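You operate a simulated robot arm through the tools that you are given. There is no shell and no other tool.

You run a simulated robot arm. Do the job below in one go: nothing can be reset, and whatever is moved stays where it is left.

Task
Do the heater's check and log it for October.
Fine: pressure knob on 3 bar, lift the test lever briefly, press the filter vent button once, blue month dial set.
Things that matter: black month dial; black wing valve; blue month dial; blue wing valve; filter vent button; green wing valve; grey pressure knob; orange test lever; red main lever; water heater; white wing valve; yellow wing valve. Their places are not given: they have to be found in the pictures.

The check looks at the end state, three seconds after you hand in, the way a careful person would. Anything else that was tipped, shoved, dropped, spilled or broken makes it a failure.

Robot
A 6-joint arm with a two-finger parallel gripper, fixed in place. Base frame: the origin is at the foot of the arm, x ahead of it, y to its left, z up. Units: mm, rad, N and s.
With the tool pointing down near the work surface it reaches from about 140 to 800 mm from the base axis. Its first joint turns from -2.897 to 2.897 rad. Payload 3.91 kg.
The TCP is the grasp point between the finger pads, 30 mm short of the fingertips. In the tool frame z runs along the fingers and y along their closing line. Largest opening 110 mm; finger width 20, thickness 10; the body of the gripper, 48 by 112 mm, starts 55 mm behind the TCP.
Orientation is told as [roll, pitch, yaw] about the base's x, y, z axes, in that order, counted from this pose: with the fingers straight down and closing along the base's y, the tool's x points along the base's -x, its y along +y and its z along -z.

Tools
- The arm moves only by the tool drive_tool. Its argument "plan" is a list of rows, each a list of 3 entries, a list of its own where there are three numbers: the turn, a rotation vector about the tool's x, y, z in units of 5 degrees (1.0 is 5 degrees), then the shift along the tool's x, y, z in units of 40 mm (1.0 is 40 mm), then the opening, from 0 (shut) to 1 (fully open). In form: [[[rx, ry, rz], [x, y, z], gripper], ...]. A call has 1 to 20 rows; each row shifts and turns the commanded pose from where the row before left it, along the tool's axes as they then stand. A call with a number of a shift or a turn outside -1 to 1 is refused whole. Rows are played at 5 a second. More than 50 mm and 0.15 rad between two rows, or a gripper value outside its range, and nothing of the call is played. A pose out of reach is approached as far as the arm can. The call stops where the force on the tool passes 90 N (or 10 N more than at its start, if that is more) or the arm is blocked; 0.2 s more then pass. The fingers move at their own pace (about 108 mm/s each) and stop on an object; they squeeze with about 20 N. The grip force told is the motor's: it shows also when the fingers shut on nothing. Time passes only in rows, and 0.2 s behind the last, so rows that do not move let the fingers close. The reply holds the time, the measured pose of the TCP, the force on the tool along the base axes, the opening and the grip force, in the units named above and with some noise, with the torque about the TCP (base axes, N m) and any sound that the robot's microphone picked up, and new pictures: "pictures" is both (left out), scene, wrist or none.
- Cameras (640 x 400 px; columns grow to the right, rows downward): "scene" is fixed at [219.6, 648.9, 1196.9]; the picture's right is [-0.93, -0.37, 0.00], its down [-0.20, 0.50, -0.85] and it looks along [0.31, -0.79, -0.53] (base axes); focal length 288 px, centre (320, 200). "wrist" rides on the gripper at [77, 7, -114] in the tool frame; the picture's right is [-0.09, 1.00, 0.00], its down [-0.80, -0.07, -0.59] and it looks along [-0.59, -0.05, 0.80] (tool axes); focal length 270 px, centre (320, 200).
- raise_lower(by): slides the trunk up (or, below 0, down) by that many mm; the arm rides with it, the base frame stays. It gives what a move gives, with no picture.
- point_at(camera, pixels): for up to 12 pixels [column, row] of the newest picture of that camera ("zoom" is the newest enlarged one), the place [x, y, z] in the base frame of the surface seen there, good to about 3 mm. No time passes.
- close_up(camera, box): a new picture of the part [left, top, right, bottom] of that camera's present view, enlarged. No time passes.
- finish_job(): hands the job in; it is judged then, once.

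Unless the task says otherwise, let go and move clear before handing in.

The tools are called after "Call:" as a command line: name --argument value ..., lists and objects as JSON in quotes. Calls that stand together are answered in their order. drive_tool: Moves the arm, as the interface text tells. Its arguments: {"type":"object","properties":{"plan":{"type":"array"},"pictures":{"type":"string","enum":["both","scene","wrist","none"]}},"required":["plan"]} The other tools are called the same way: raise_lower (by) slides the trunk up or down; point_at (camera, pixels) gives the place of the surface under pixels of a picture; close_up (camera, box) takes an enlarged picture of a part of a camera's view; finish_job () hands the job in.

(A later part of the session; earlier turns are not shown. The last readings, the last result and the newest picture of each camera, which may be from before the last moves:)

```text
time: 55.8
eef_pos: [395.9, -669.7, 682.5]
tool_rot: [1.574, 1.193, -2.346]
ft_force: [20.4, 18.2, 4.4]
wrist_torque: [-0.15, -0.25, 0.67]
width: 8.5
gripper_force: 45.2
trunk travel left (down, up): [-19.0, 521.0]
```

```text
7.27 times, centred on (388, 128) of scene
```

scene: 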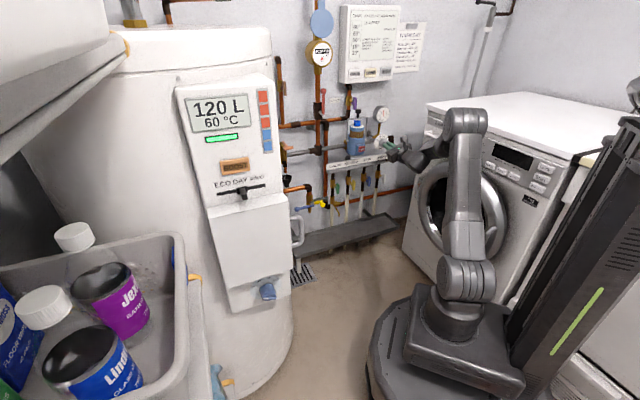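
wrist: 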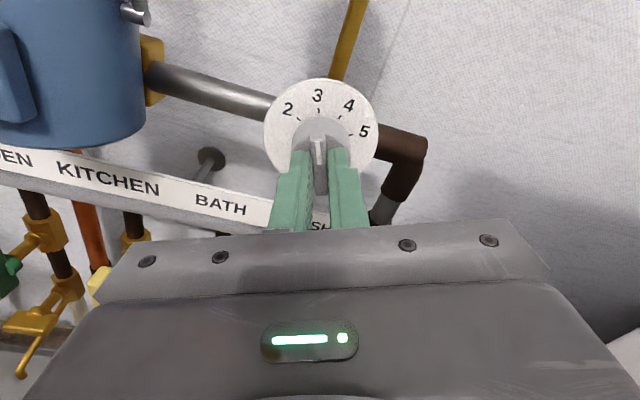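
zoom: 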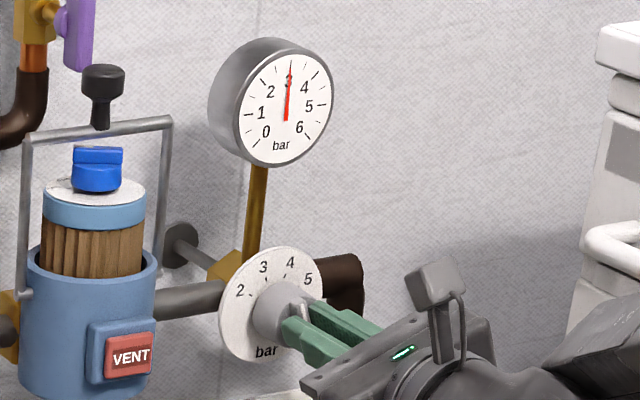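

The gauge reads 3 bar and the pointer lines up with 3. I'll ease the sideways load, open, and back off.

Call:
drive_tool --plan '[[[0, 0, 0], [0, -0.06, 0], 0], [[0, 0, 0], [0, 0, 0], 0.3], [[0, 0, 0], [0, 0, 0], 0.3], [[0, 0, 0], [0, 0, -0.5], 0.3], [[0, 0, 0], [0, 0, -0.9], 0.3], [[0, 0, 0], [0, 0, -0.9], 0.3], [[0, 0, 0], [0, 0, 0], 0]]'

Call:
close_up --camera "scene" --box '[364, 100, 412, 155]'

Call:
close_up --camera "wrist" --box '[230, 50, 410, 170]'

```text
time: 57.4
eef_pos: [332.5, -605.0, 685.0]
tool_rot: [1.577, 1.194, -2.348]
ft_force: [-0.2, 0.4, 0.7]
wrist_torque: [0.02, 0.0, -0.01]
width: 0.0
gripper_force: 20.3
trunk travel left (down, up): [-19.0, 521.0]
```

scene: 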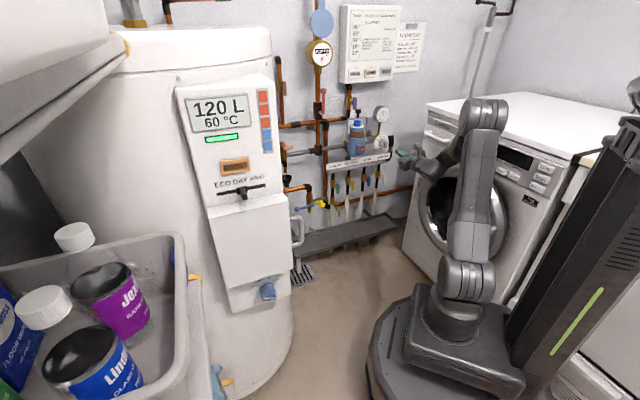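
wrist: 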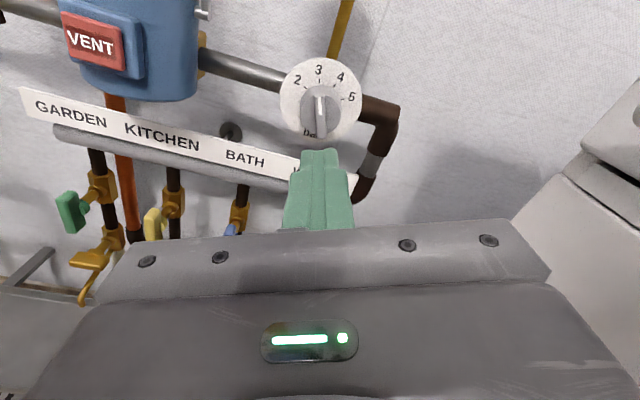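

```text
7.27 times, centred on (388, 128) of scene
```

zoom: 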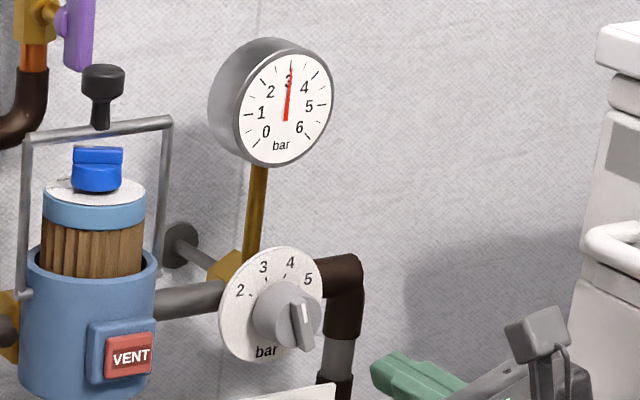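

```text
3.33 times, centred on (320, 110) of wrist
```

zoom: 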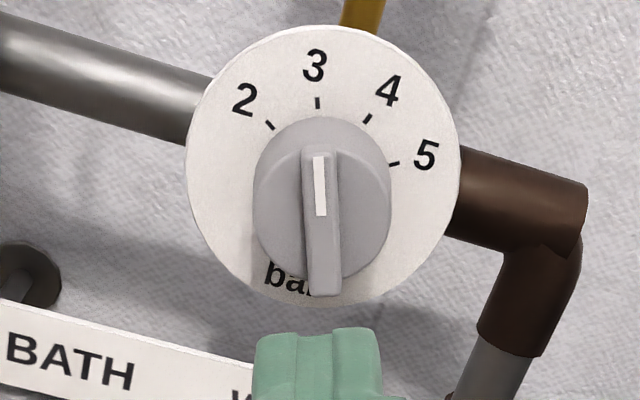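

Let me verify the gauge precisely and re-measure the vent button before pressing.

Call:
close_up --camera "scene" --box '[370, 102, 402, 124]'

Call:
close_up --camera "wrist" --box '[40, 0, 200, 100]'

Call:
point_at --camera "wrist" --pixels '[[70, 18], [118, 30], [122, 68], [72, 55], [95, 42], [135, 50], [145, 95], [180, 60], [128, 30]]'

```text
16.00 times, centred on (386, 113) of scene
```

zoom: 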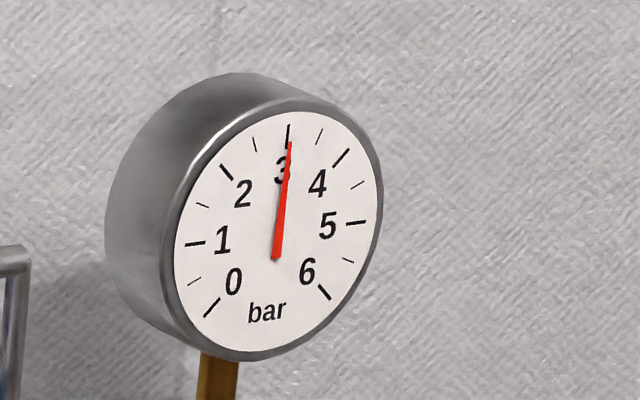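

```text
4.00 times, centred on (120, 50) of wrist
```

zoom: 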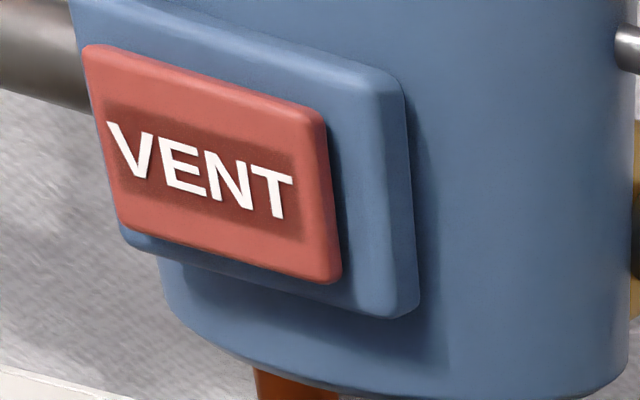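

```text
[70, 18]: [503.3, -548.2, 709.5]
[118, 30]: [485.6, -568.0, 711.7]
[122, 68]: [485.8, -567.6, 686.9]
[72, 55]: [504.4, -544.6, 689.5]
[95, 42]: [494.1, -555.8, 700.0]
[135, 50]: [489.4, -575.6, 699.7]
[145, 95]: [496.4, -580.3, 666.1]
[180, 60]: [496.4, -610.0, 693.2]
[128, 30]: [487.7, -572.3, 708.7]
```

Gauge reads essentially 3. The vent button is centred near u≈44, z≈699, n≈−743. I'll roll the hand upright, yaw it to −28°, and go in front of the button with closed fingers.

Call:
drive_tool --plan '[[[0, 0, 1], [0, 0, 0], 0], [[0, 0, 1], [0, 0, 0], 0], [[0, 0, 1], [0, 0, 0], 0], [[0, 0, 1], [0, 0, 0], 0], [[0, 0, 0.3], [0, 0, 0], 0], [[0.85, 0, 0], [0, 0, 0], 0], [[0.85, 0, 0], [0, 0, 0], 0], [[0.85, 0, 0], [0, 0, 0], 0], [[0.85, 0, 0], [0, 0, 0], 0], [[0, 0, 0], [0.0875, -0.8, 0.5], 0], [[0, 0, 0], [0.0875, -0.8, 0.5], 0], [[0, 0, 0], [0.0875, -0.8, 0.5], 0], [[0, 0, 0], [0.0875, -0.8, 0.5], 0], [[0, 0, 0], [0, 0, 0], 0]]'

```text
time: 60.4
eef_pos: [459.9, -528.7, 695.1]
tool_rot: [2.055, 1.57, -1.575]
ft_force: [-0.1, 0.1, 0.7]
wrist_torque: [0.0, -0.02, -0.01]
width: 0.2
gripper_force: 19.9
trunk travel left (down, up): [-19.0, 521.0]
```

scene: 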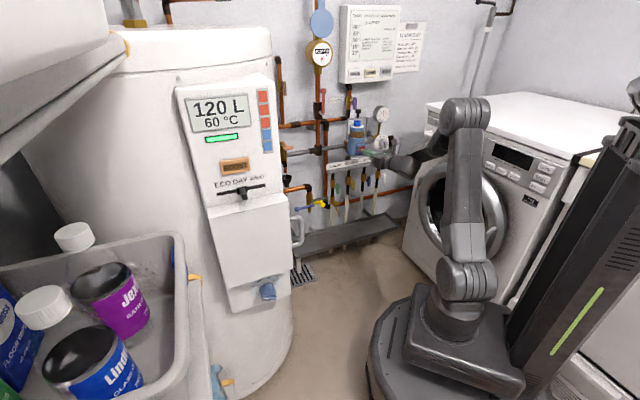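
wrist: 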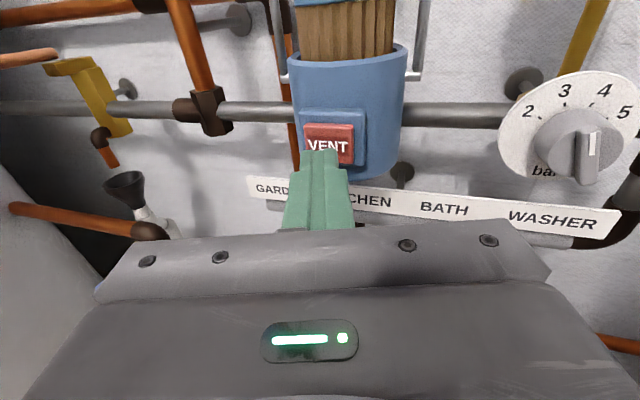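

The fingertips are about 12 mm in front of the VENT button (325,140). I'll correct the height by 4 mm and advance gently toward it.

Call:
drive_tool --plan '[[[0, 0, 0], [0.1, 0, 0], 0], [[0, 0, 0], [0, 0.045, 0.15], 0], [[0, 0, 0], [0, 0.03, 0.1], 0], [[0, 0, 0], [0, 0, 0], 0]]'

Call:
close_up --camera "wrist" --box '[260, 80, 400, 180]'

Call:
close_up --camera "scene" --box '[340, 130, 388, 165]'

```text
time: 61.4
eef_pos: [467.1, -536.3, 698.5]
tool_rot: [2.196, 1.571, -1.431]
ft_force: [0.2, 0.3, -0.1]
wrist_torque: [0.03, 0.01, 0.0]
width: 0.0
gripper_force: 20.4
trunk travel left (down, up): [-19.0, 521.0]
```

scene: 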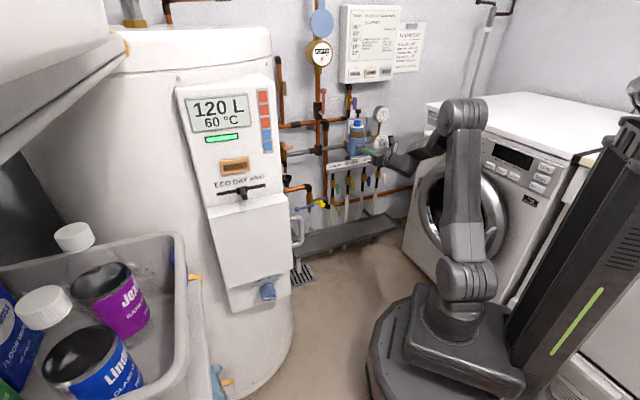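
wrist: 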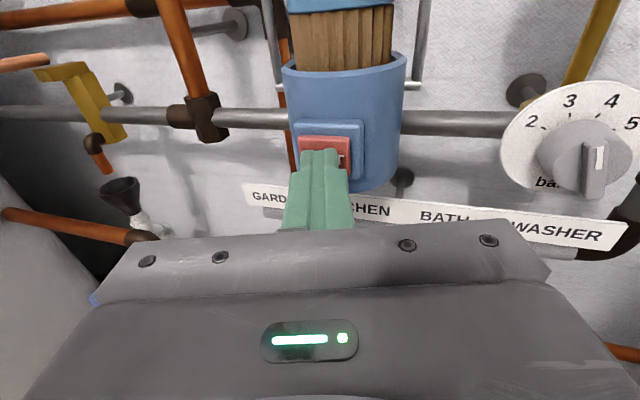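

```text
4.00 times, centred on (330, 130) of wrist
```

zoom: 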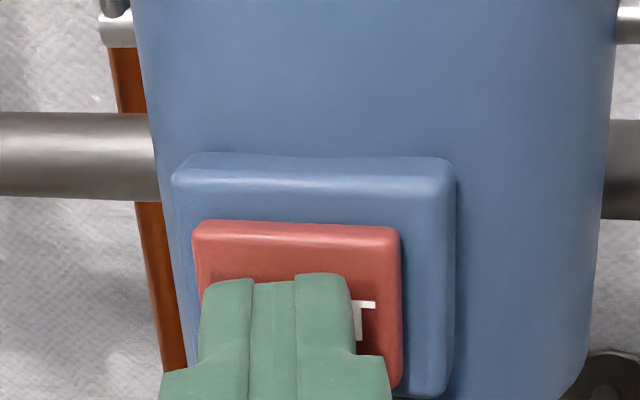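

```text
11.43 times, centred on (364, 148) of scene
```

zoom: 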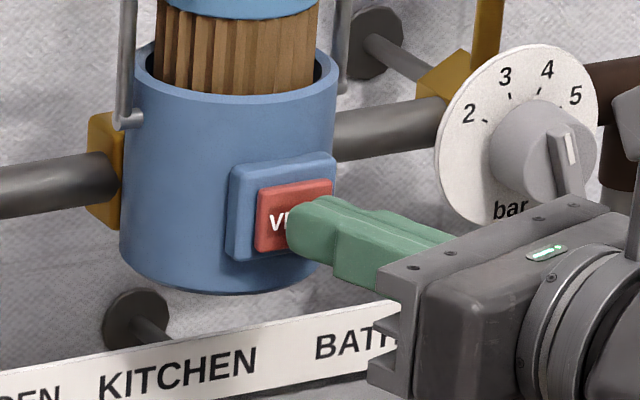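

Tips are right in front of the button, about 1–2 mm from contact. I'll press about 7 mm further.

Call:
drive_tool --plan '[[[0, 0, 0], [0, 0.015, 0.05], 0], [[0, 0, 0], [0, 0.015, 0.05], 0], [[0, 0, 0], [0, 0.015, 0.05], 0], [[0, 0, 0], [0, 0.009, 0.03], 0]]'

Call:
close_up --camera "scene" --box '[340, 130, 388, 165]'

```text
time: 62.4
eef_pos: [472.1, -541.3, 698.9]
tool_rot: [2.06, 1.57, -1.564]
ft_force: [-7.0, 9.5, -2.1]
wrist_torque: [0.04, 0.04, 0.07]
width: 0.1
gripper_force: 20.3
trunk travel left (down, up): [-19.0, 521.0]
heard: click
```

scene: 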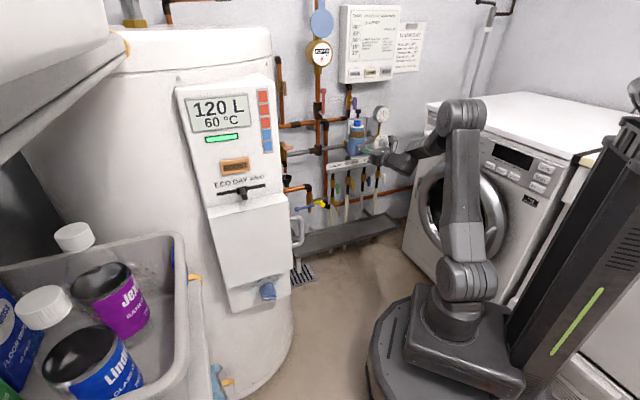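
wrist: 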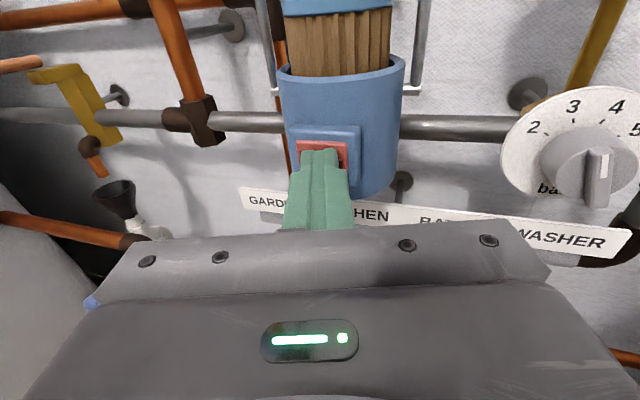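

```text
11.43 times, centred on (364, 148) of scene
```

zoom: 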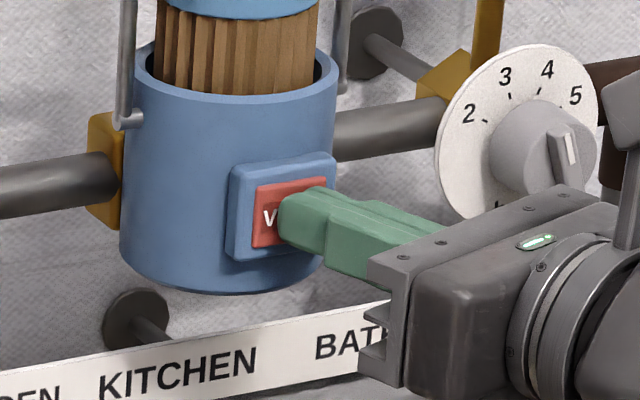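

A click was heard: the vent is pressed once. I'll withdraw straight back, then rise to look down on the filter's month dial.

Call:
drive_tool --plan '[[[0, 0, 0], [0, -0.293, -0.956], 0], [[0, 0, 0], [0, -0.293, -0.956], 0], [[0, 0, 0], [0.5, -0.2, -0.8], 0], [[0, 0, 0], [0.98, 0, 0], 0], [[0, 0, 0], [0.98, 0, 0], 0], [[0, 0, 0], [0.98, 0, 0], 0], [[0, 0, 0], [0.98, 0, 0], 0], [[0, 0, 0], [0, 0, 0], 0]]'

Call:
close_up --camera "wrist" --box '[220, 40, 420, 190]'

```text
time: 64.2
eef_pos: [393.8, -464.1, 880.1]
tool_rot: [2.111, 1.571, -1.515]
ft_force: [0.0, 0.1, -0.1]
wrist_torque: [0.03, 0.01, -0.02]
width: 0.0
gripper_force: 19.2
trunk travel left (down, up): [-19.0, 521.0]
```

scene: 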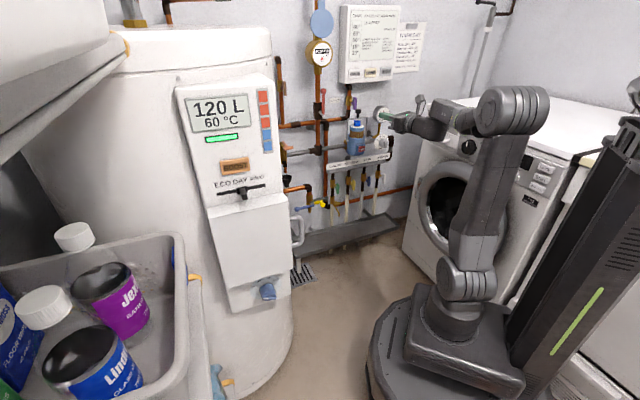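
wrist: 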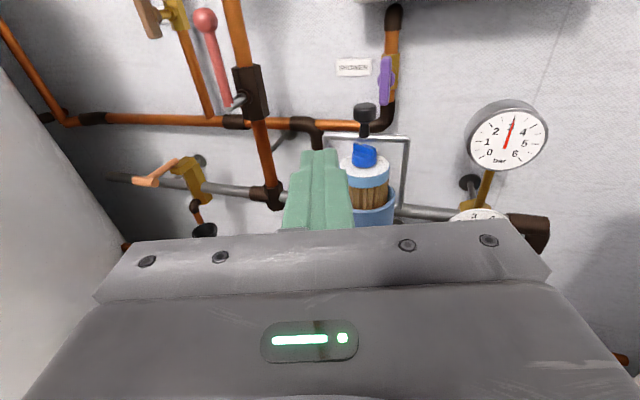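

```text
2.67 times, centred on (320, 115) of wrist
```

zoom: 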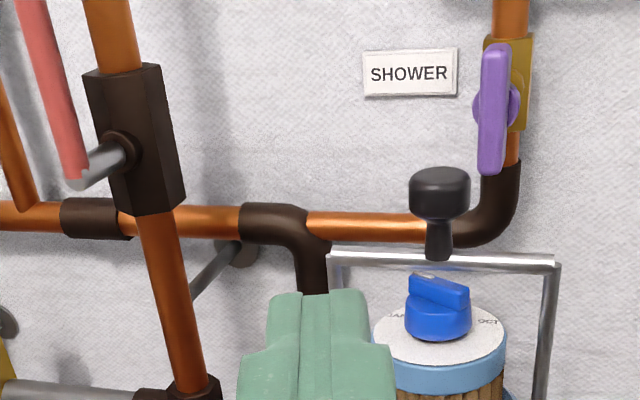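

The filter's bright blue dial has JAN…OCT too, and still no black dial has been seen. I'll reverse the hand's roll to the tool-down posture so I can survey the rest of the room.

Call:
drive_tool --plan '[[[0, 0, 0], [-0.7, 0, -0.5], 0], [[0, 0, 0], [-0.7, 0, -0.5], 0], [[0.707, 0, -0.707], [-0.7, 0, -0.5], 0], [[0.707, 0, -0.707], [0, 0, 0], 0], [[0.707, 0, -0.707], [0, 0, 0], 0], [[0.707, 0, -0.707], [0, 0, 0], 0], [[0.707, 0, -0.707], [0, 0, 0], 0], [[0.707, 0, -0.707], [0, 0, 0], 0], [[0.707, 0, -0.707], [0, 0, 0], 0], [[0.707, 0, -0.707], [0, 0, 0], 0], [[0.707, 0, -0.707], [0, 0, 0], 0], [[0.707, 0, -0.707], [0, 0, 0], 0], [[0.707, 0, -0.707], [0, 0, 0], 0], [[0.707, 0, -0.707], [0, 0, 0], 0], [[0.707, 0, -0.707], [0, 0, 0], 0], [[0.707, 0, -0.707], [0, 0, 0], 0], [[0.707, 0, -0.707], [0, 0, 0], 0], [[0.707, 0, -0.707], [0, 0, 0], 0], [[0.707, 0, -0.707], [0, 0, 0], 0], [[0.707, 0, -0.707], [0, 0, 0], 0]]' --pictures "none"

Call:
drive_tool --plan '[[[0.707, 0, -0.707], [0, 0, 0], 0], [[0.707, 0, -0.707], [0, 0, 0], 0], [[0.707, 0, -0.707], [0, 0, 0], 0], [[0.707, 0, -0.707], [0, 0, 0], 0], [[0.707, 0, -0.707], [0, 0, 0], 0], [[0.707, 0, -0.707], [0, 0, 0], 0], [[0.707, 0, -0.707], [0, 0, 0], 0], [[0.707, 0, -0.707], [0, 0, 0], 0], [[0.707, 0, -0.707], [0, 0, 0], 0], [[0.707, 0, -0.707], [0, 0, 0], 0], [[0.707, 0, -0.707], [0, 0, 0], 0], [[0.707, 0, -0.707], [0, 0, 0], 0], [[0.707, 0, -0.707], [0, 0, 0], 0], [[0.707, 0, -0.707], [0, 0, 0], 0], [[0.707, 0, -0.707], [0, 0, 0], 0], [[0.707, 0, -0.707], [0, 0, 0], 0], [[0.707, 0, -0.707], [0, 0, 0], 0], [[0.707, 0, -0.707], [0, 0, 0], 0]]'

```text
time: 68.4
eef_pos: [339.1, -435.5, 792.6]
tool_rot: [0.956, 0.521, -1.44]
ft_force: [0.0, 0.0, 0.0]
wrist_torque: [-0.02, 0.02, -0.01]
width: 0.1
gripper_force: 19.8
trunk travel left (down, up): [-19.0, 521.0]
```

```text
time: 72.2
eef_pos: [340.2, -434.8, 791.1]
tool_rot: [-0.001, 0.001, -0.486]
ft_force: [0.3, 0.0, -0.1]
wrist_torque: [0.02, -0.03, 0.01]
width: 0.0
gripper_force: 19.9
trunk travel left (down, up): [-19.0, 521.0]
```

scene: 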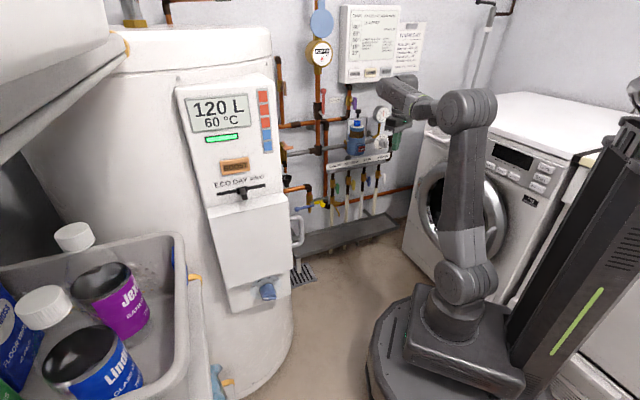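
wrist: 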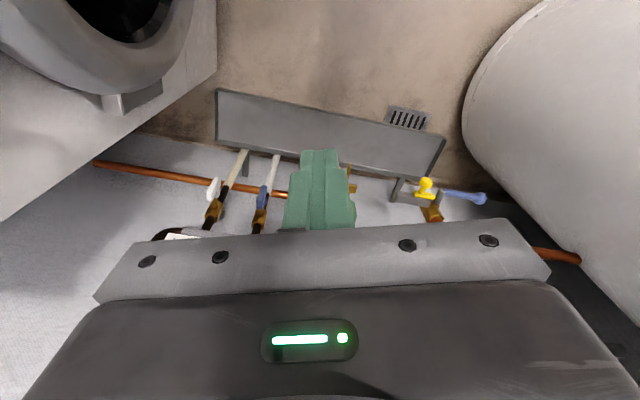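

Tool is straight down again. I'll raise the trunk and look around to the right (washer corner and behind) for the black dial.

Call:
raise_lower --by 330

Call:
drive_tool --plan '[[[0, 0, 1], [0.5, 0, 0], 0], [[0, 0, 1], [0.5, 0, 0], 0], [[0, 0, 1], [0.5, 0, 0], 0], [[0, 0, 1], [0, 0, 0], 0], [[0, 0, 1], [0, 0, 0], 0], [[0, 0, 1], [0, 0, 0], 0], [[0, 0, 1], [0, 0, 0], 0], [[0, 0, 1], [0, 0, 0], 0], [[0, 0, 1], [0, 0, 0], 0], [[0, 0, 1], [0, 0, 0], 0], [[0, 0, 1], [0, 0, 0], 0], [[0, 0, 1], [0, 0, 0], 0], [[0, 0, 1], [0, 0, 0], 0], [[0, 0, 1], [0, 0, 0], 0], [[0, -1, 0], [0, 0, 0], 0], [[0, -1, 0], [0, 0, 0], 0], [[0, -1, 0], [0, 0, 0], 0], [[0, -1, 0], [0, 0, 0], 0], [[0, -1, 0], [0, 0, 0], 0], [[0, 0, 0], [0, 0, 0], 0]]'

```text
time: 75.5
eef_pos: [340.0, -436.0, 1120.0]
tool_rot: [0.002, -0.001, -0.489]
ft_force: [-0.6, 0.7, 0.0]
wrist_torque: [-0.03, -0.04, 0.02]
width: 0.0
gripper_force: 19.6
trunk travel left (down, up): [-349.0, 191.0]
```

```text
time: 79.7
eef_pos: [290.4, -403.5, 1121.7]
tool_rot: [0.002, -0.435, -1.71]
ft_force: [-0.3, 0.3, -0.1]
wrist_torque: [0.04, 0.03, 0.03]
width: 0.0
gripper_force: 19.7
trunk travel left (down, up): [-349.0, 191.0]
```

scene: 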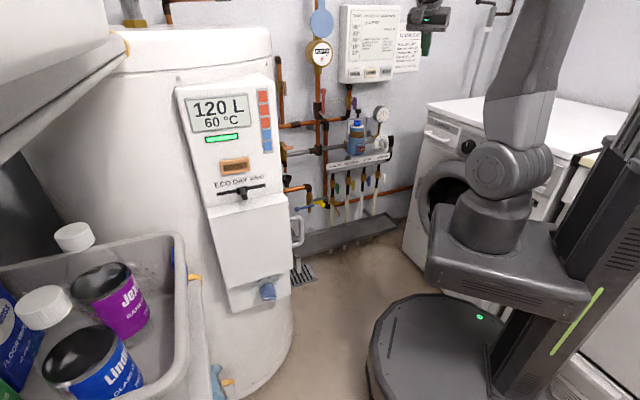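
wrist: 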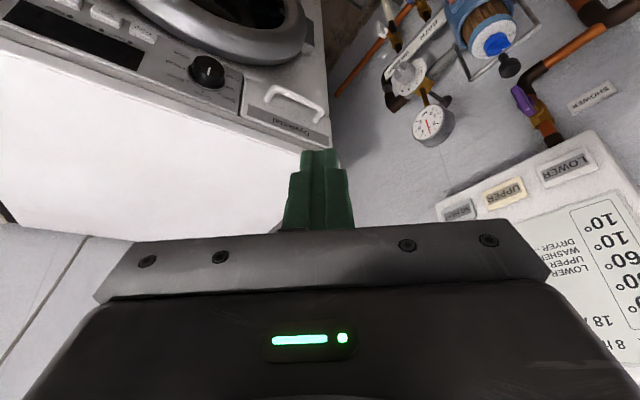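

From here the filter's dial is visible from above at (497,45). I'll enlarge it.

Call:
close_up --camera "wrist" --box '[450, 10, 546, 85]'

Call:
close_up --camera "wrist" --box '[380, 0, 640, 200]'

Call:
close_up --camera "wrist" --box '[0, 0, 330, 260]'

```text
5.33 times, centred on (498, 48) of wrist
```

zoom: 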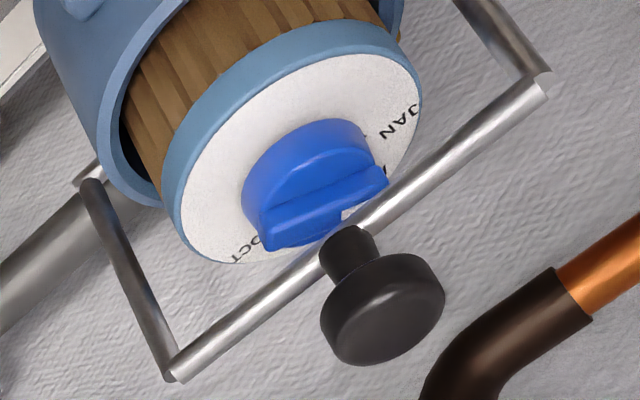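

```text
2.00 times, centred on (510, 100) of wrist
```

zoom: 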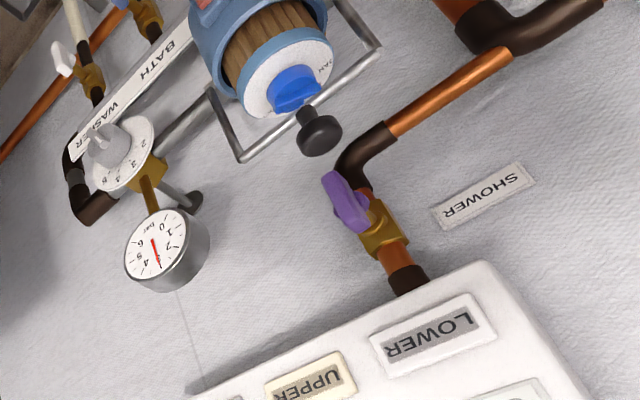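

```text
1.54 times, centred on (165, 130) of wrist
```

zoom: 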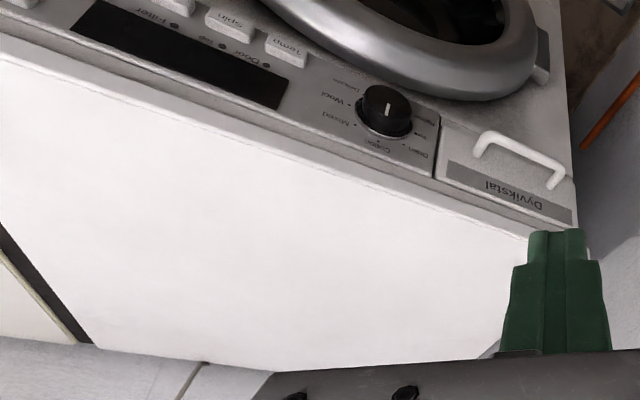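

Next I'll continue turning right to survey behind the washer and to the robot's right.

Call:
drive_tool --plan '[[[0.42, 0, 0.91], [0, 0, -0.5], 0], [[0.42, 0, 0.91], [0, 0, -0.5], 0], [[0.42, 0, 0.91], [0, 0, -0.5], 0], [[0.42, 0, 0.91], [0, 0, 0], 0], [[0.42, 0, 0.91], [0, 0, 0], 0], [[0.42, 0, 0.91], [0, 0, 0], 0], [[0.42, 0, 0.91], [0, 0, 0], 0], [[0.42, 0, 0.91], [0, 0, 0], 0], [[0.42, 0, 0.91], [0, 0, 0], 0], [[0.42, 0, 0.91], [0, 0, 0], 0], [[0, -1, 0], [0, 0, 0], 0], [[0, -1, 0], [0, 0, 0], 0], [[0, 0, 0], [0, 0, 0], 0]]' --pictures "wrist"

```text
time: 82.5
eef_pos: [293.4, -377.8, 1175.2]
tool_rot: [0.003, -0.607, -2.586]
ft_force: [0.9, -0.2, 0.2]
wrist_torque: [-0.01, 0.0, 0.02]
width: 0.0
gripper_force: 19.8
trunk travel left (down, up): [-349.0, 191.0]
```

wrist: 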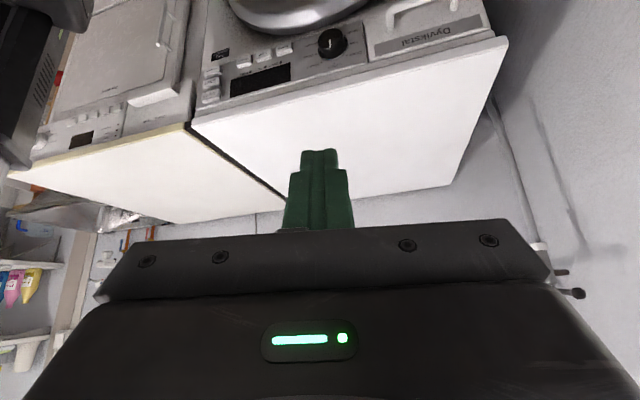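

To the right there's a dryer, a sink area with red/blue taps (125,240) and a shelf. I'll enlarge those.

Call:
close_up --camera "wrist" --box '[0, 180, 200, 380]'

Call:
close_up --camera "wrist" --box '[0, 0, 200, 150]'

Call:
close_up --camera "wrist" --box '[470, 60, 640, 340]'

```text
2.00 times, centred on (100, 280) of wrist
```

zoom: 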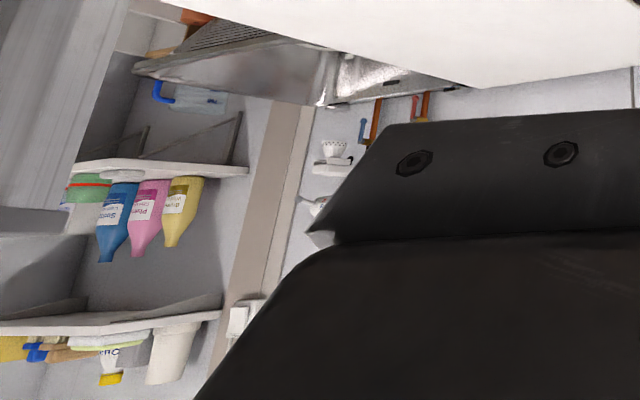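

```text
2.67 times, centred on (100, 75) of wrist
```

zoom: 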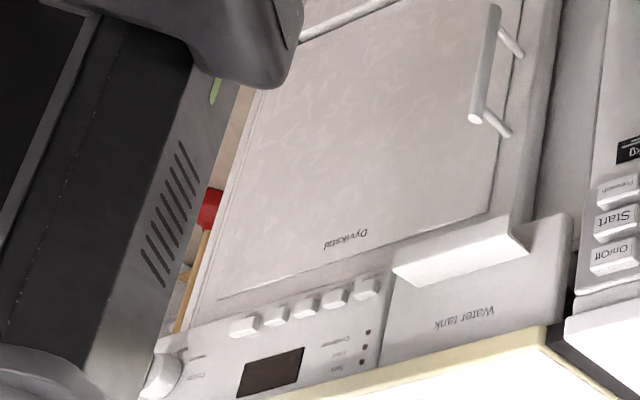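

```text
1.43 times, centred on (555, 200) of wrist
```

zoom: 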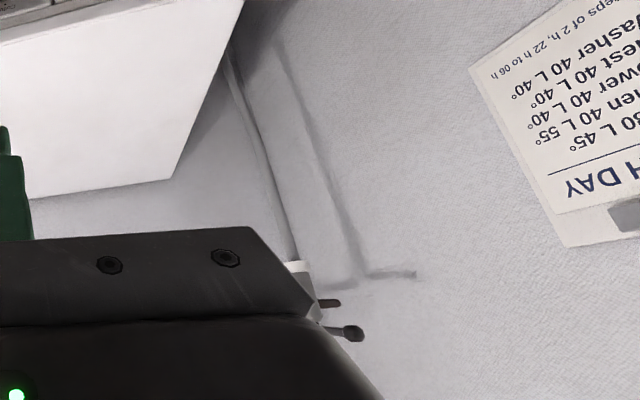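

No month dial on this side. I'll swing back left at a safe radius and height to survey the heater's left side, shelf and basket.

Call:
drive_tool --plan '[[[0, 1, 0], [0, 0, 0], 0], [[0, 1, 0], [0, 0, 0], 0], [[0, 1, 0], [0, 0, 0], 0], [[0, 1, 0], [0, 0, 0], 0], [[0, 1, 0], [0, 0, 0], 0], [[0, 1, 0], [0, 0, 0], 0], [[0, 1, 0], [0, 0, 0], 0], [[0, 0, -1], [0, 0, 0], 0], [[0, 0, -1], [0, 0, 0], 0], [[0, 0, -1], [0, 0, 0], 0], [[0, 0, -1], [0, 0, 0], 0], [[0, 0, -1], [0, 0, 0], 0], [[0, 0, -1], [0, 0, 0], 0], [[0, 0, -1], [0, 0, 0], 0], [[0, 0, -1], [0, 0, 0], 0], [[0, 0, -1], [0, 0, 0], 0], [[0, 0, -1], [0, 0, 0], 0], [[0, 0, -1], [0, 0, 0], 0], [[0, 0, -1], [0, 0, 0], 0], [[0, 0, -1], [0, 0, 0], 0]]' --pictures "none"

Call:
drive_tool --plan '[[[0, 0, -1], [0, 0, 0], 0], [[0, 0, -1], [0, 0, 0], 0], [[0, 0, -1], [0, 0, 0], 0], [[0, 0, -1], [0, 0, 0], 0], [[0, 0, -1], [0, 0, 0], 0], [[0, 0, -1], [0, 0, 0], 0], [[0, 0, -1], [0, 0, 0], 0], [[0, 0, -1], [0, 0, 0], 0], [[0, 0, -1], [0, 0, 0], 0], [[0, 0, -1], [0, 0, 0], 0], [[0, 0, -1], [0, 0, 0], 0], [[0, 0, -1], [0, 0, 0], 0], [[0, 0, 0], [0, 0, 0], 0]]' --pictures "none"

```text
time: 86.7
eef_pos: [295.2, -379.1, 1175.4]
tool_rot: [0.005, -0.001, -1.449]
ft_force: [0.6, 0.0, 0.0]
wrist_torque: [-0.01, 0.01, 0.01]
width: 0.0
gripper_force: 20.5
trunk travel left (down, up): [-349.0, 191.0]
```

```text
time: 89.5
eef_pos: [294.1, -377.9, 1176.5]
tool_rot: [0.002, -0.005, -0.402]
ft_force: [-0.5, 0.5, 0.8]
wrist_torque: [-0.01, 0.02, -0.01]
width: 0.0
gripper_force: 20.0
trunk travel left (down, up): [-349.0, 191.0]
```

Now I'll translate straight along +y at x≈294 (clear of the heater), then turn to face left.

Call:
drive_tool --plan '[[[0, 0, 0], [0.391, 0.92, 0], 0], [[0, 0, 0], [0.391, 0.92, 0], 0], [[0, 0, 0], [0.391, 0.92, 0], 0], [[0, 0, 0], [0.391, 0.92, 0], 0], [[0, 0, 0], [0.391, 0.92, 0], 0], [[0, 0, 0], [0.391, 0.92, 0], 0], [[0, 0, 0], [0.391, 0.92, 0], 0], [[0, 0, 0], [0.391, 0.92, 0], 0], [[0, 0, 0], [0.391, 0.92, 0], 0], [[0, 0, 0], [0.391, 0.92, 0], 0], [[0, 0, 0], [0.391, 0.92, 0], 0], [[0, 0, 0], [0.391, 0.92, 0], 0], [[0, 0, 0], [0.391, 0.92, 0], 0], [[0, 0, -1], [0, 0, 0], 0], [[0, 0, -1], [0, 0, 0], 0], [[0, 0, -1], [0, 0, 0], 0], [[0, 0, -1], [0, 0, 0], 0], [[0, 0, -1], [0, 0, 0], 0], [[0, 0, -1], [0, 0, 0], 0], [[0, 0, -1], [0, 0, 0], 0]]'

```text
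time: 93.7
eef_pos: [295.8, 141.5, 1175.3]
tool_rot: [-0.003, -0.004, 0.209]
ft_force: [-0.2, -0.3, 0.0]
wrist_torque: [0.0, 0.01, -0.03]
width: 0.0
gripper_force: 19.7
trunk travel left (down, up): [-349.0, 191.0]
```

scene: 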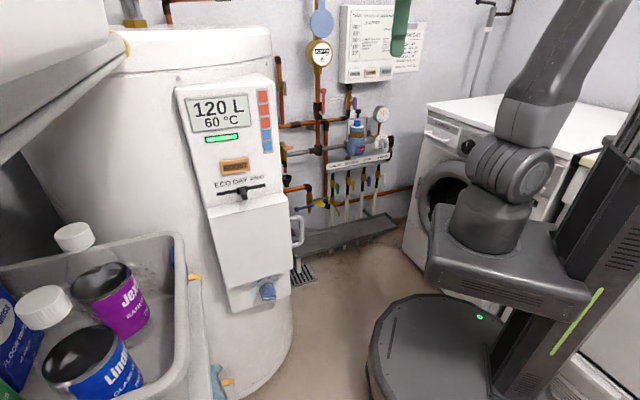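
wrist: 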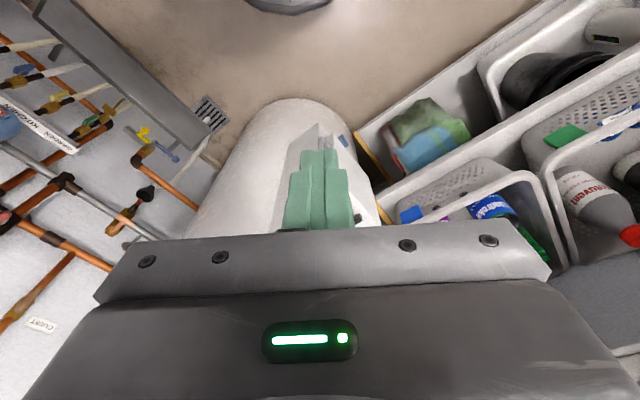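

Shelves with baskets are on the left (560,130). I'll enlarge and then turn a bit more left.

Call:
close_up --camera "wrist" --box '[340, 0, 640, 280]'

Call:
drive_tool --plan '[[[0, 0, -1], [0, 0, 0], 0], [[0, 0, -1], [0, 0, 0], 0], [[0, 0, -1], [0, 0, 0], 0], [[0, 0, -1], [0, 0, 0], 0], [[0, 0, -1], [0, 0, 0], 0], [[0, 0, -1], [0, 0, 0], 0], [[0, 0, -1], [0, 0, 0], 0], [[0, 0, -1], [0, 0, 0], 0], [[0, -1, 0], [0, 0, 0], 0], [[0, -1, 0], [0, 0, 0], 0], [[0, -1, 0], [0, 0, 0], 0], [[0, 0, 0], [0, 0, 0], 0]]' --pictures "wrist"

```text
1.43 times, centred on (490, 140) of wrist
```

zoom: 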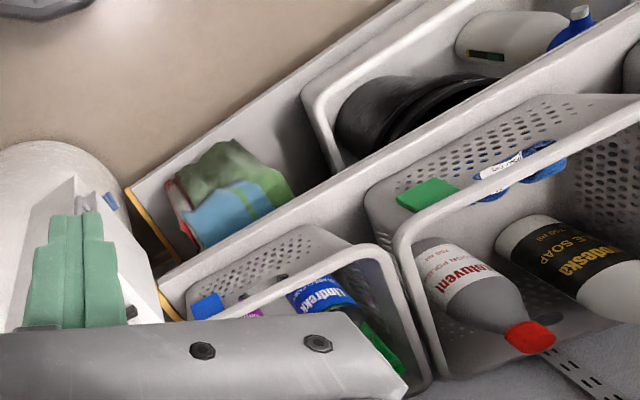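

```text
time: 96.3
eef_pos: [295.2, 141.7, 1174.9]
tool_rot: [-0.005, -0.265, 0.907]
ft_force: [-0.8, -0.4, -0.4]
wrist_torque: [0.02, 0.0, 0.0]
width: 0.0
gripper_force: 19.6
trunk travel left (down, up): [-349.0, 191.0]
```

wrist: 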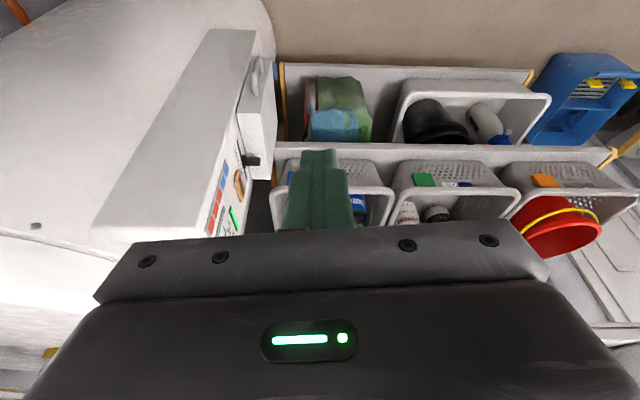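

No month dial on the left either, so I'll get close to the heater's front and examine it directly. First, level the tool, yaw to 90°, and shift to about (310,310), then lower the trunk.

Call:
drive_tool --plan '[[[0, 1, 0], [0, 0, 0], 0], [[0, 1, 0], [0, 0, 0], 0], [[0, 1, 0], [0, 0, 0], 0], [[0, 0, -1], [0, 0, 0], 0], [[0, 0, -1], [0, 0, 0], 0], [[0, 0, -1], [0, 0, 0], 0], [[0, 0, -1], [0, 0, 0], 0], [[0, 0, -1], [0, 0, 0], 0], [[0, 0, -1], [0, 0, 0], 0], [[0, 0, -1], [0, 0, 0], 0], [[0, 0, -0.6], [0, 0, 0], 0], [[0, 0, 0], [-0.85, -0.08, 0], 0], [[0, 0, 0], [-0.85, -0.08, 0], 0], [[0, 0, 0], [-0.85, -0.08, 0], 0], [[0, 0, 0], [-0.85, -0.08, 0], 0], [[0, 0, 0], [-0.85, -0.08, 0], 0], [[0, 0, 0], [0, 0, 0], 0]]'

Call:
point_at --camera "scene" --pixels '[[195, 277], [198, 290], [215, 375], [228, 382], [183, 250], [180, 240], [205, 330], [210, 395], [245, 380], [280, 340], [20, 270], [186, 330]]'

```text
time: 99.9
eef_pos: [309.7, 312.1, 1175.2]
tool_rot: [-0.003, 0.002, 1.569]
ft_force: [0.0, -0.5, 0.1]
wrist_torque: [0.0, -0.01, 0.01]
width: 0.0
gripper_force: 20.2
trunk travel left (down, up): [-349.0, 191.0]
```

scene: 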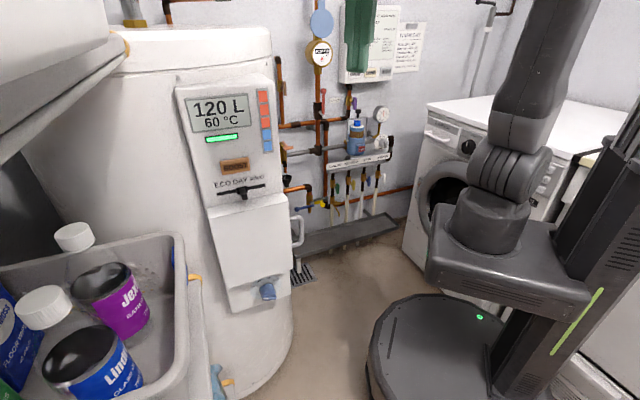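
wrist: 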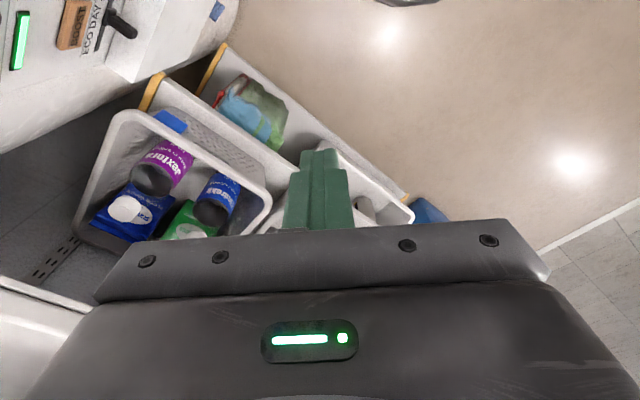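

```text
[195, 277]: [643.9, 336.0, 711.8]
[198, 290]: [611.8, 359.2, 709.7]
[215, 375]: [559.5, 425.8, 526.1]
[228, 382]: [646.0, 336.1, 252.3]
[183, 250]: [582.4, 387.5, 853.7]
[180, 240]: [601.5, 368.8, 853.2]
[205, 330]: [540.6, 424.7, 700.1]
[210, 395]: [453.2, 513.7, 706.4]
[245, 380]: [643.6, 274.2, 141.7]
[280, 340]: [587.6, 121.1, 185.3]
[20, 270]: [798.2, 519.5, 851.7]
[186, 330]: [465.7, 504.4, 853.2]
```

Shelf and basket edge is the plane u≈−683 (up to z≈854), so the hand must stay right of u≈−670. I'll lower the trunk by 340 mm here, in free space.

Call:
raise_lower --by -340

Call:
drive_tool --plan '[[[0, 0, 0], [0, 0, 0], 0]]'

```text
time: 103.2
eef_pos: [311.1, 313.1, 835.4]
tool_rot: [-0.005, 0.003, 1.569]
ft_force: [0.2, -0.3, 0.6]
wrist_torque: [0.0, -0.03, 0.02]
width: 0.0
gripper_force: 19.7
trunk travel left (down, up): [-9.0, 531.0]
```

```text
time: 103.6
eef_pos: [310.4, 311.8, 835.8]
tool_rot: [-0.006, 0.0, 1.569]
ft_force: [0.9, 0.4, 0.2]
wrist_torque: [0.01, 0.03, -0.04]
width: 0.0
gripper_force: 19.7
trunk travel left (down, up): [-9.0, 531.0]
```

scene: 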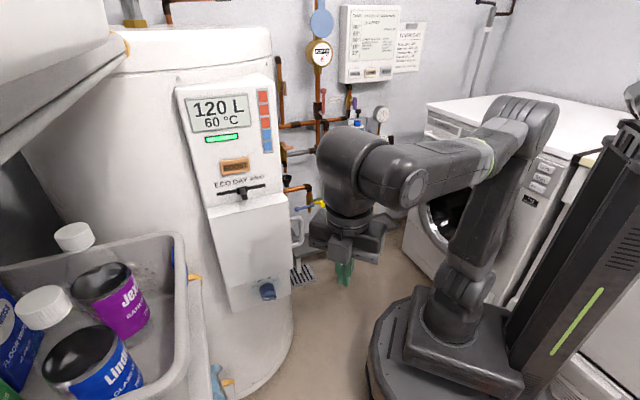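
wrist: 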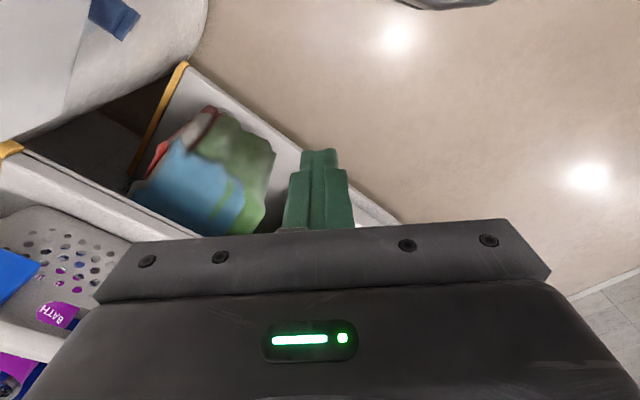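

Now I'll swing the hand about the radial axis so the fingers point at the heater (az −45°), watching for reach limits.

Call:
drive_tool --plan '[[[0.707, 0.707, 0], [0, 0, 0], 0], [[0.707, 0.707, 0], [0, 0, 0], 0], [[0.707, 0.707, 0], [0, 0, 0], 0], [[0.707, 0.707, 0], [0, 0, 0], 0], [[0.707, 0.707, 0], [0, 0, 0], 0], [[0.707, 0.707, 0], [0, 0, 0], 0], [[0.707, 0.707, 0], [0, 0, 0], 0], [[0.707, 0.707, 0], [0, 0, 0], 0], [[0.707, 0.707, 0], [0, 0, 0], 0], [[0.707, 0.707, 0], [0, 0, 0], 0], [[0.707, 0.707, 0], [0, 0, 0], 0], [[0.707, 0.707, 0], [0, 0, 0], 0], [[0.707, 0.707, 0], [0, 0, 0], 0], [[0.707, 0.707, 0], [0, 0, 0], 0], [[0.707, 0.707, 0], [0, 0, 0], 0], [[0.707, 0.707, 0], [0, 0, 0], 0], [[0.707, 0.707, 0], [0, 0, 0], 0], [[0.707, 0.707, 0], [0, 0, 0], 0], [[0, 0, 0], [0, 0, 0], 0]]'

```text
time: 107.6
eef_pos: [342.8, 300.1, 822.4]
tool_rot: [-1.569, 0.783, 0.79]
ft_force: [0.1, 0.0, 0.1]
wrist_torque: [0.02, 0.01, -0.01]
width: 0.1
gripper_force: 20.5
out of reach, approached as far as the arm can: row 16, 17, 18
trunk travel left (down, up): [-9.0, 531.0]
```

scene: 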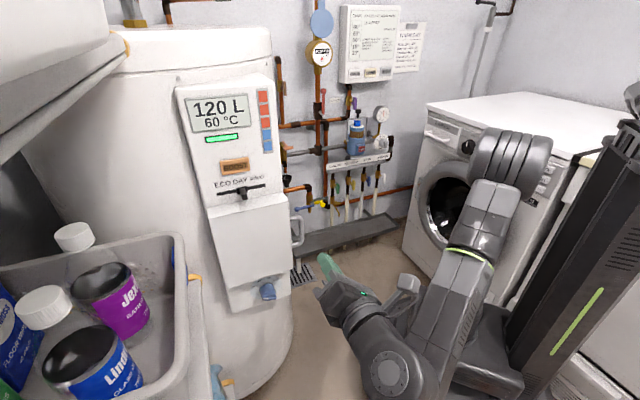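
wrist: 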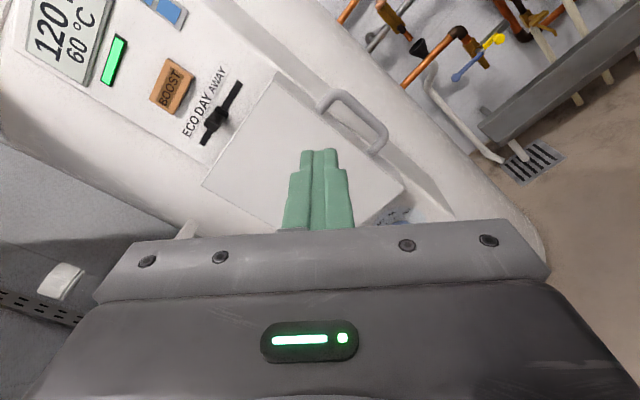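

The fingers now face the heater. The dial is hidden below the hand at about (395,215); I'll move down-left to bring it into view, still 100+ mm off the heater.

Call:
drive_tool --plan '[[[0, 0, 0], [-0.94, 0.34, 0.1], 0], [[0, 0, 0], [-0.94, 0.34, 0.1], 0], [[0, 0, 0], [-0.94, 0.34, 0.1], 0], [[0, 0, 0], [-0.94, 0.34, 0.1], 0], [[0, 0, 0], [0, 0, 0], 0]]'

Call:
close_up --camera "wrist" --box '[220, 40, 460, 220]'

```text
time: 108.8
eef_pos: [401.5, 337.5, 677.8]
tool_rot: [-1.572, 0.783, 0.784]
ft_force: [0.2, 0.6, 0.3]
wrist_torque: [0.01, 0.02, 0.01]
width: 0.1
gripper_force: 19.9
trunk travel left (down, up): [-9.0, 531.0]
```

scene: 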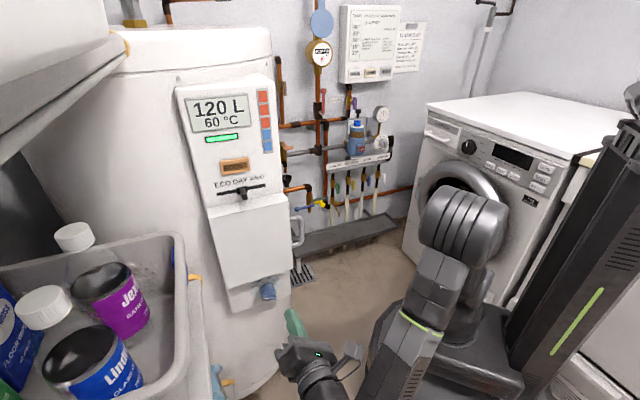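
wrist: 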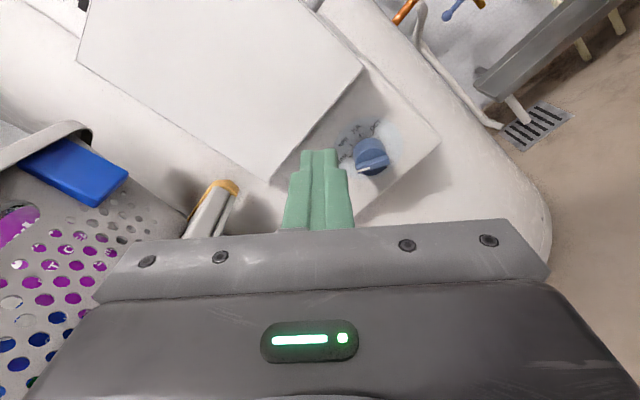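

```text
2.22 times, centred on (340, 130) of wrist
```

zoom: 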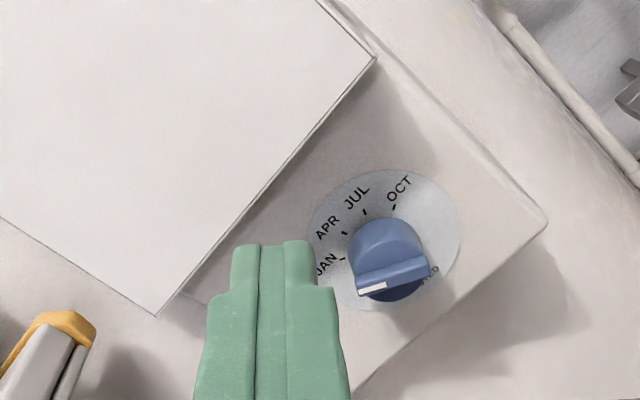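

The heater's dial plate has a small label at its lower right, (435,275) in the close-up. I'll enlarge it to see what it says.

Call:
close_up --camera "wrist" --box '[330, 110, 410, 185]'

Call:
point_at --camera "wrist" --pixels '[[371, 140], [352, 128], [390, 125], [400, 170], [370, 165], [380, 160], [362, 170], [385, 170]]'

```text
5.33 times, centred on (370, 148) of wrist
```

zoom: 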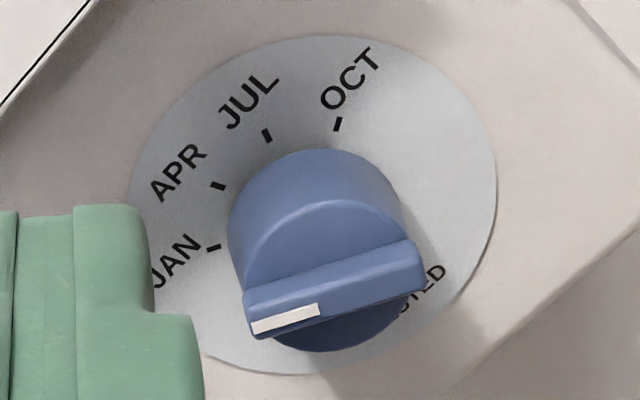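

```text
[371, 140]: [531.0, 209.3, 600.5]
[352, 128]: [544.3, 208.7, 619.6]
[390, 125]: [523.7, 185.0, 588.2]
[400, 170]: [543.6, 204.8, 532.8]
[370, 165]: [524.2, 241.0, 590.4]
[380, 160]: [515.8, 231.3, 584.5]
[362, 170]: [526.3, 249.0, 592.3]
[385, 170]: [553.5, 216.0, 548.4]
```

The label reads "…TED", i.e. "TESTED": this blue dial is the heater's check log, so it is the one to set to OCT. I'll measure its ticks and bar.

Call:
point_at --camera "wrist" --pixels '[[349.9, 156.9], [350.7, 145.4], [359.9, 135.8], [373.4, 133.7], [398, 145], [365, 120], [345, 140], [363.4, 170], [385, 163], [359, 171], [374, 166], [360, 150]]'

Call:
point_at --camera "wrist" --pixels '[[402, 148], [370, 116], [336, 145], [375, 180], [300, 150], [345, 95], [270, 180], [430, 140], [360, 215], [378, 155], [368, 160], [350, 165]]'

```text
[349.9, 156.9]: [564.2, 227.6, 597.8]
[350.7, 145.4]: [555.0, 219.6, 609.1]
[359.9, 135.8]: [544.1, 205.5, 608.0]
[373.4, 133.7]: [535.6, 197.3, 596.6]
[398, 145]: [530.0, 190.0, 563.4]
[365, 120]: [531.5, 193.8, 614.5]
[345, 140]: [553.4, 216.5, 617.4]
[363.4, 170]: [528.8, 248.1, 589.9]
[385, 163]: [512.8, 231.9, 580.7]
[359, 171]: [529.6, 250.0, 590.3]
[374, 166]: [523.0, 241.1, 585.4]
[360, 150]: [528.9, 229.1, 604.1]
```

```text
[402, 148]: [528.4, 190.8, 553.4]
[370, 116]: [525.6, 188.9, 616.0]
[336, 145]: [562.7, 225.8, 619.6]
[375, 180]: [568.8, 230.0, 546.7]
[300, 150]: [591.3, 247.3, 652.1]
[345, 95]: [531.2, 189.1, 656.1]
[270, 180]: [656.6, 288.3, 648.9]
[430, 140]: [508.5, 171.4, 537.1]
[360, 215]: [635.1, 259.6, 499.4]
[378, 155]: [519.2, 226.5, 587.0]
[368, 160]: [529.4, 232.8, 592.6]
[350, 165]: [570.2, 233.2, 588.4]
```

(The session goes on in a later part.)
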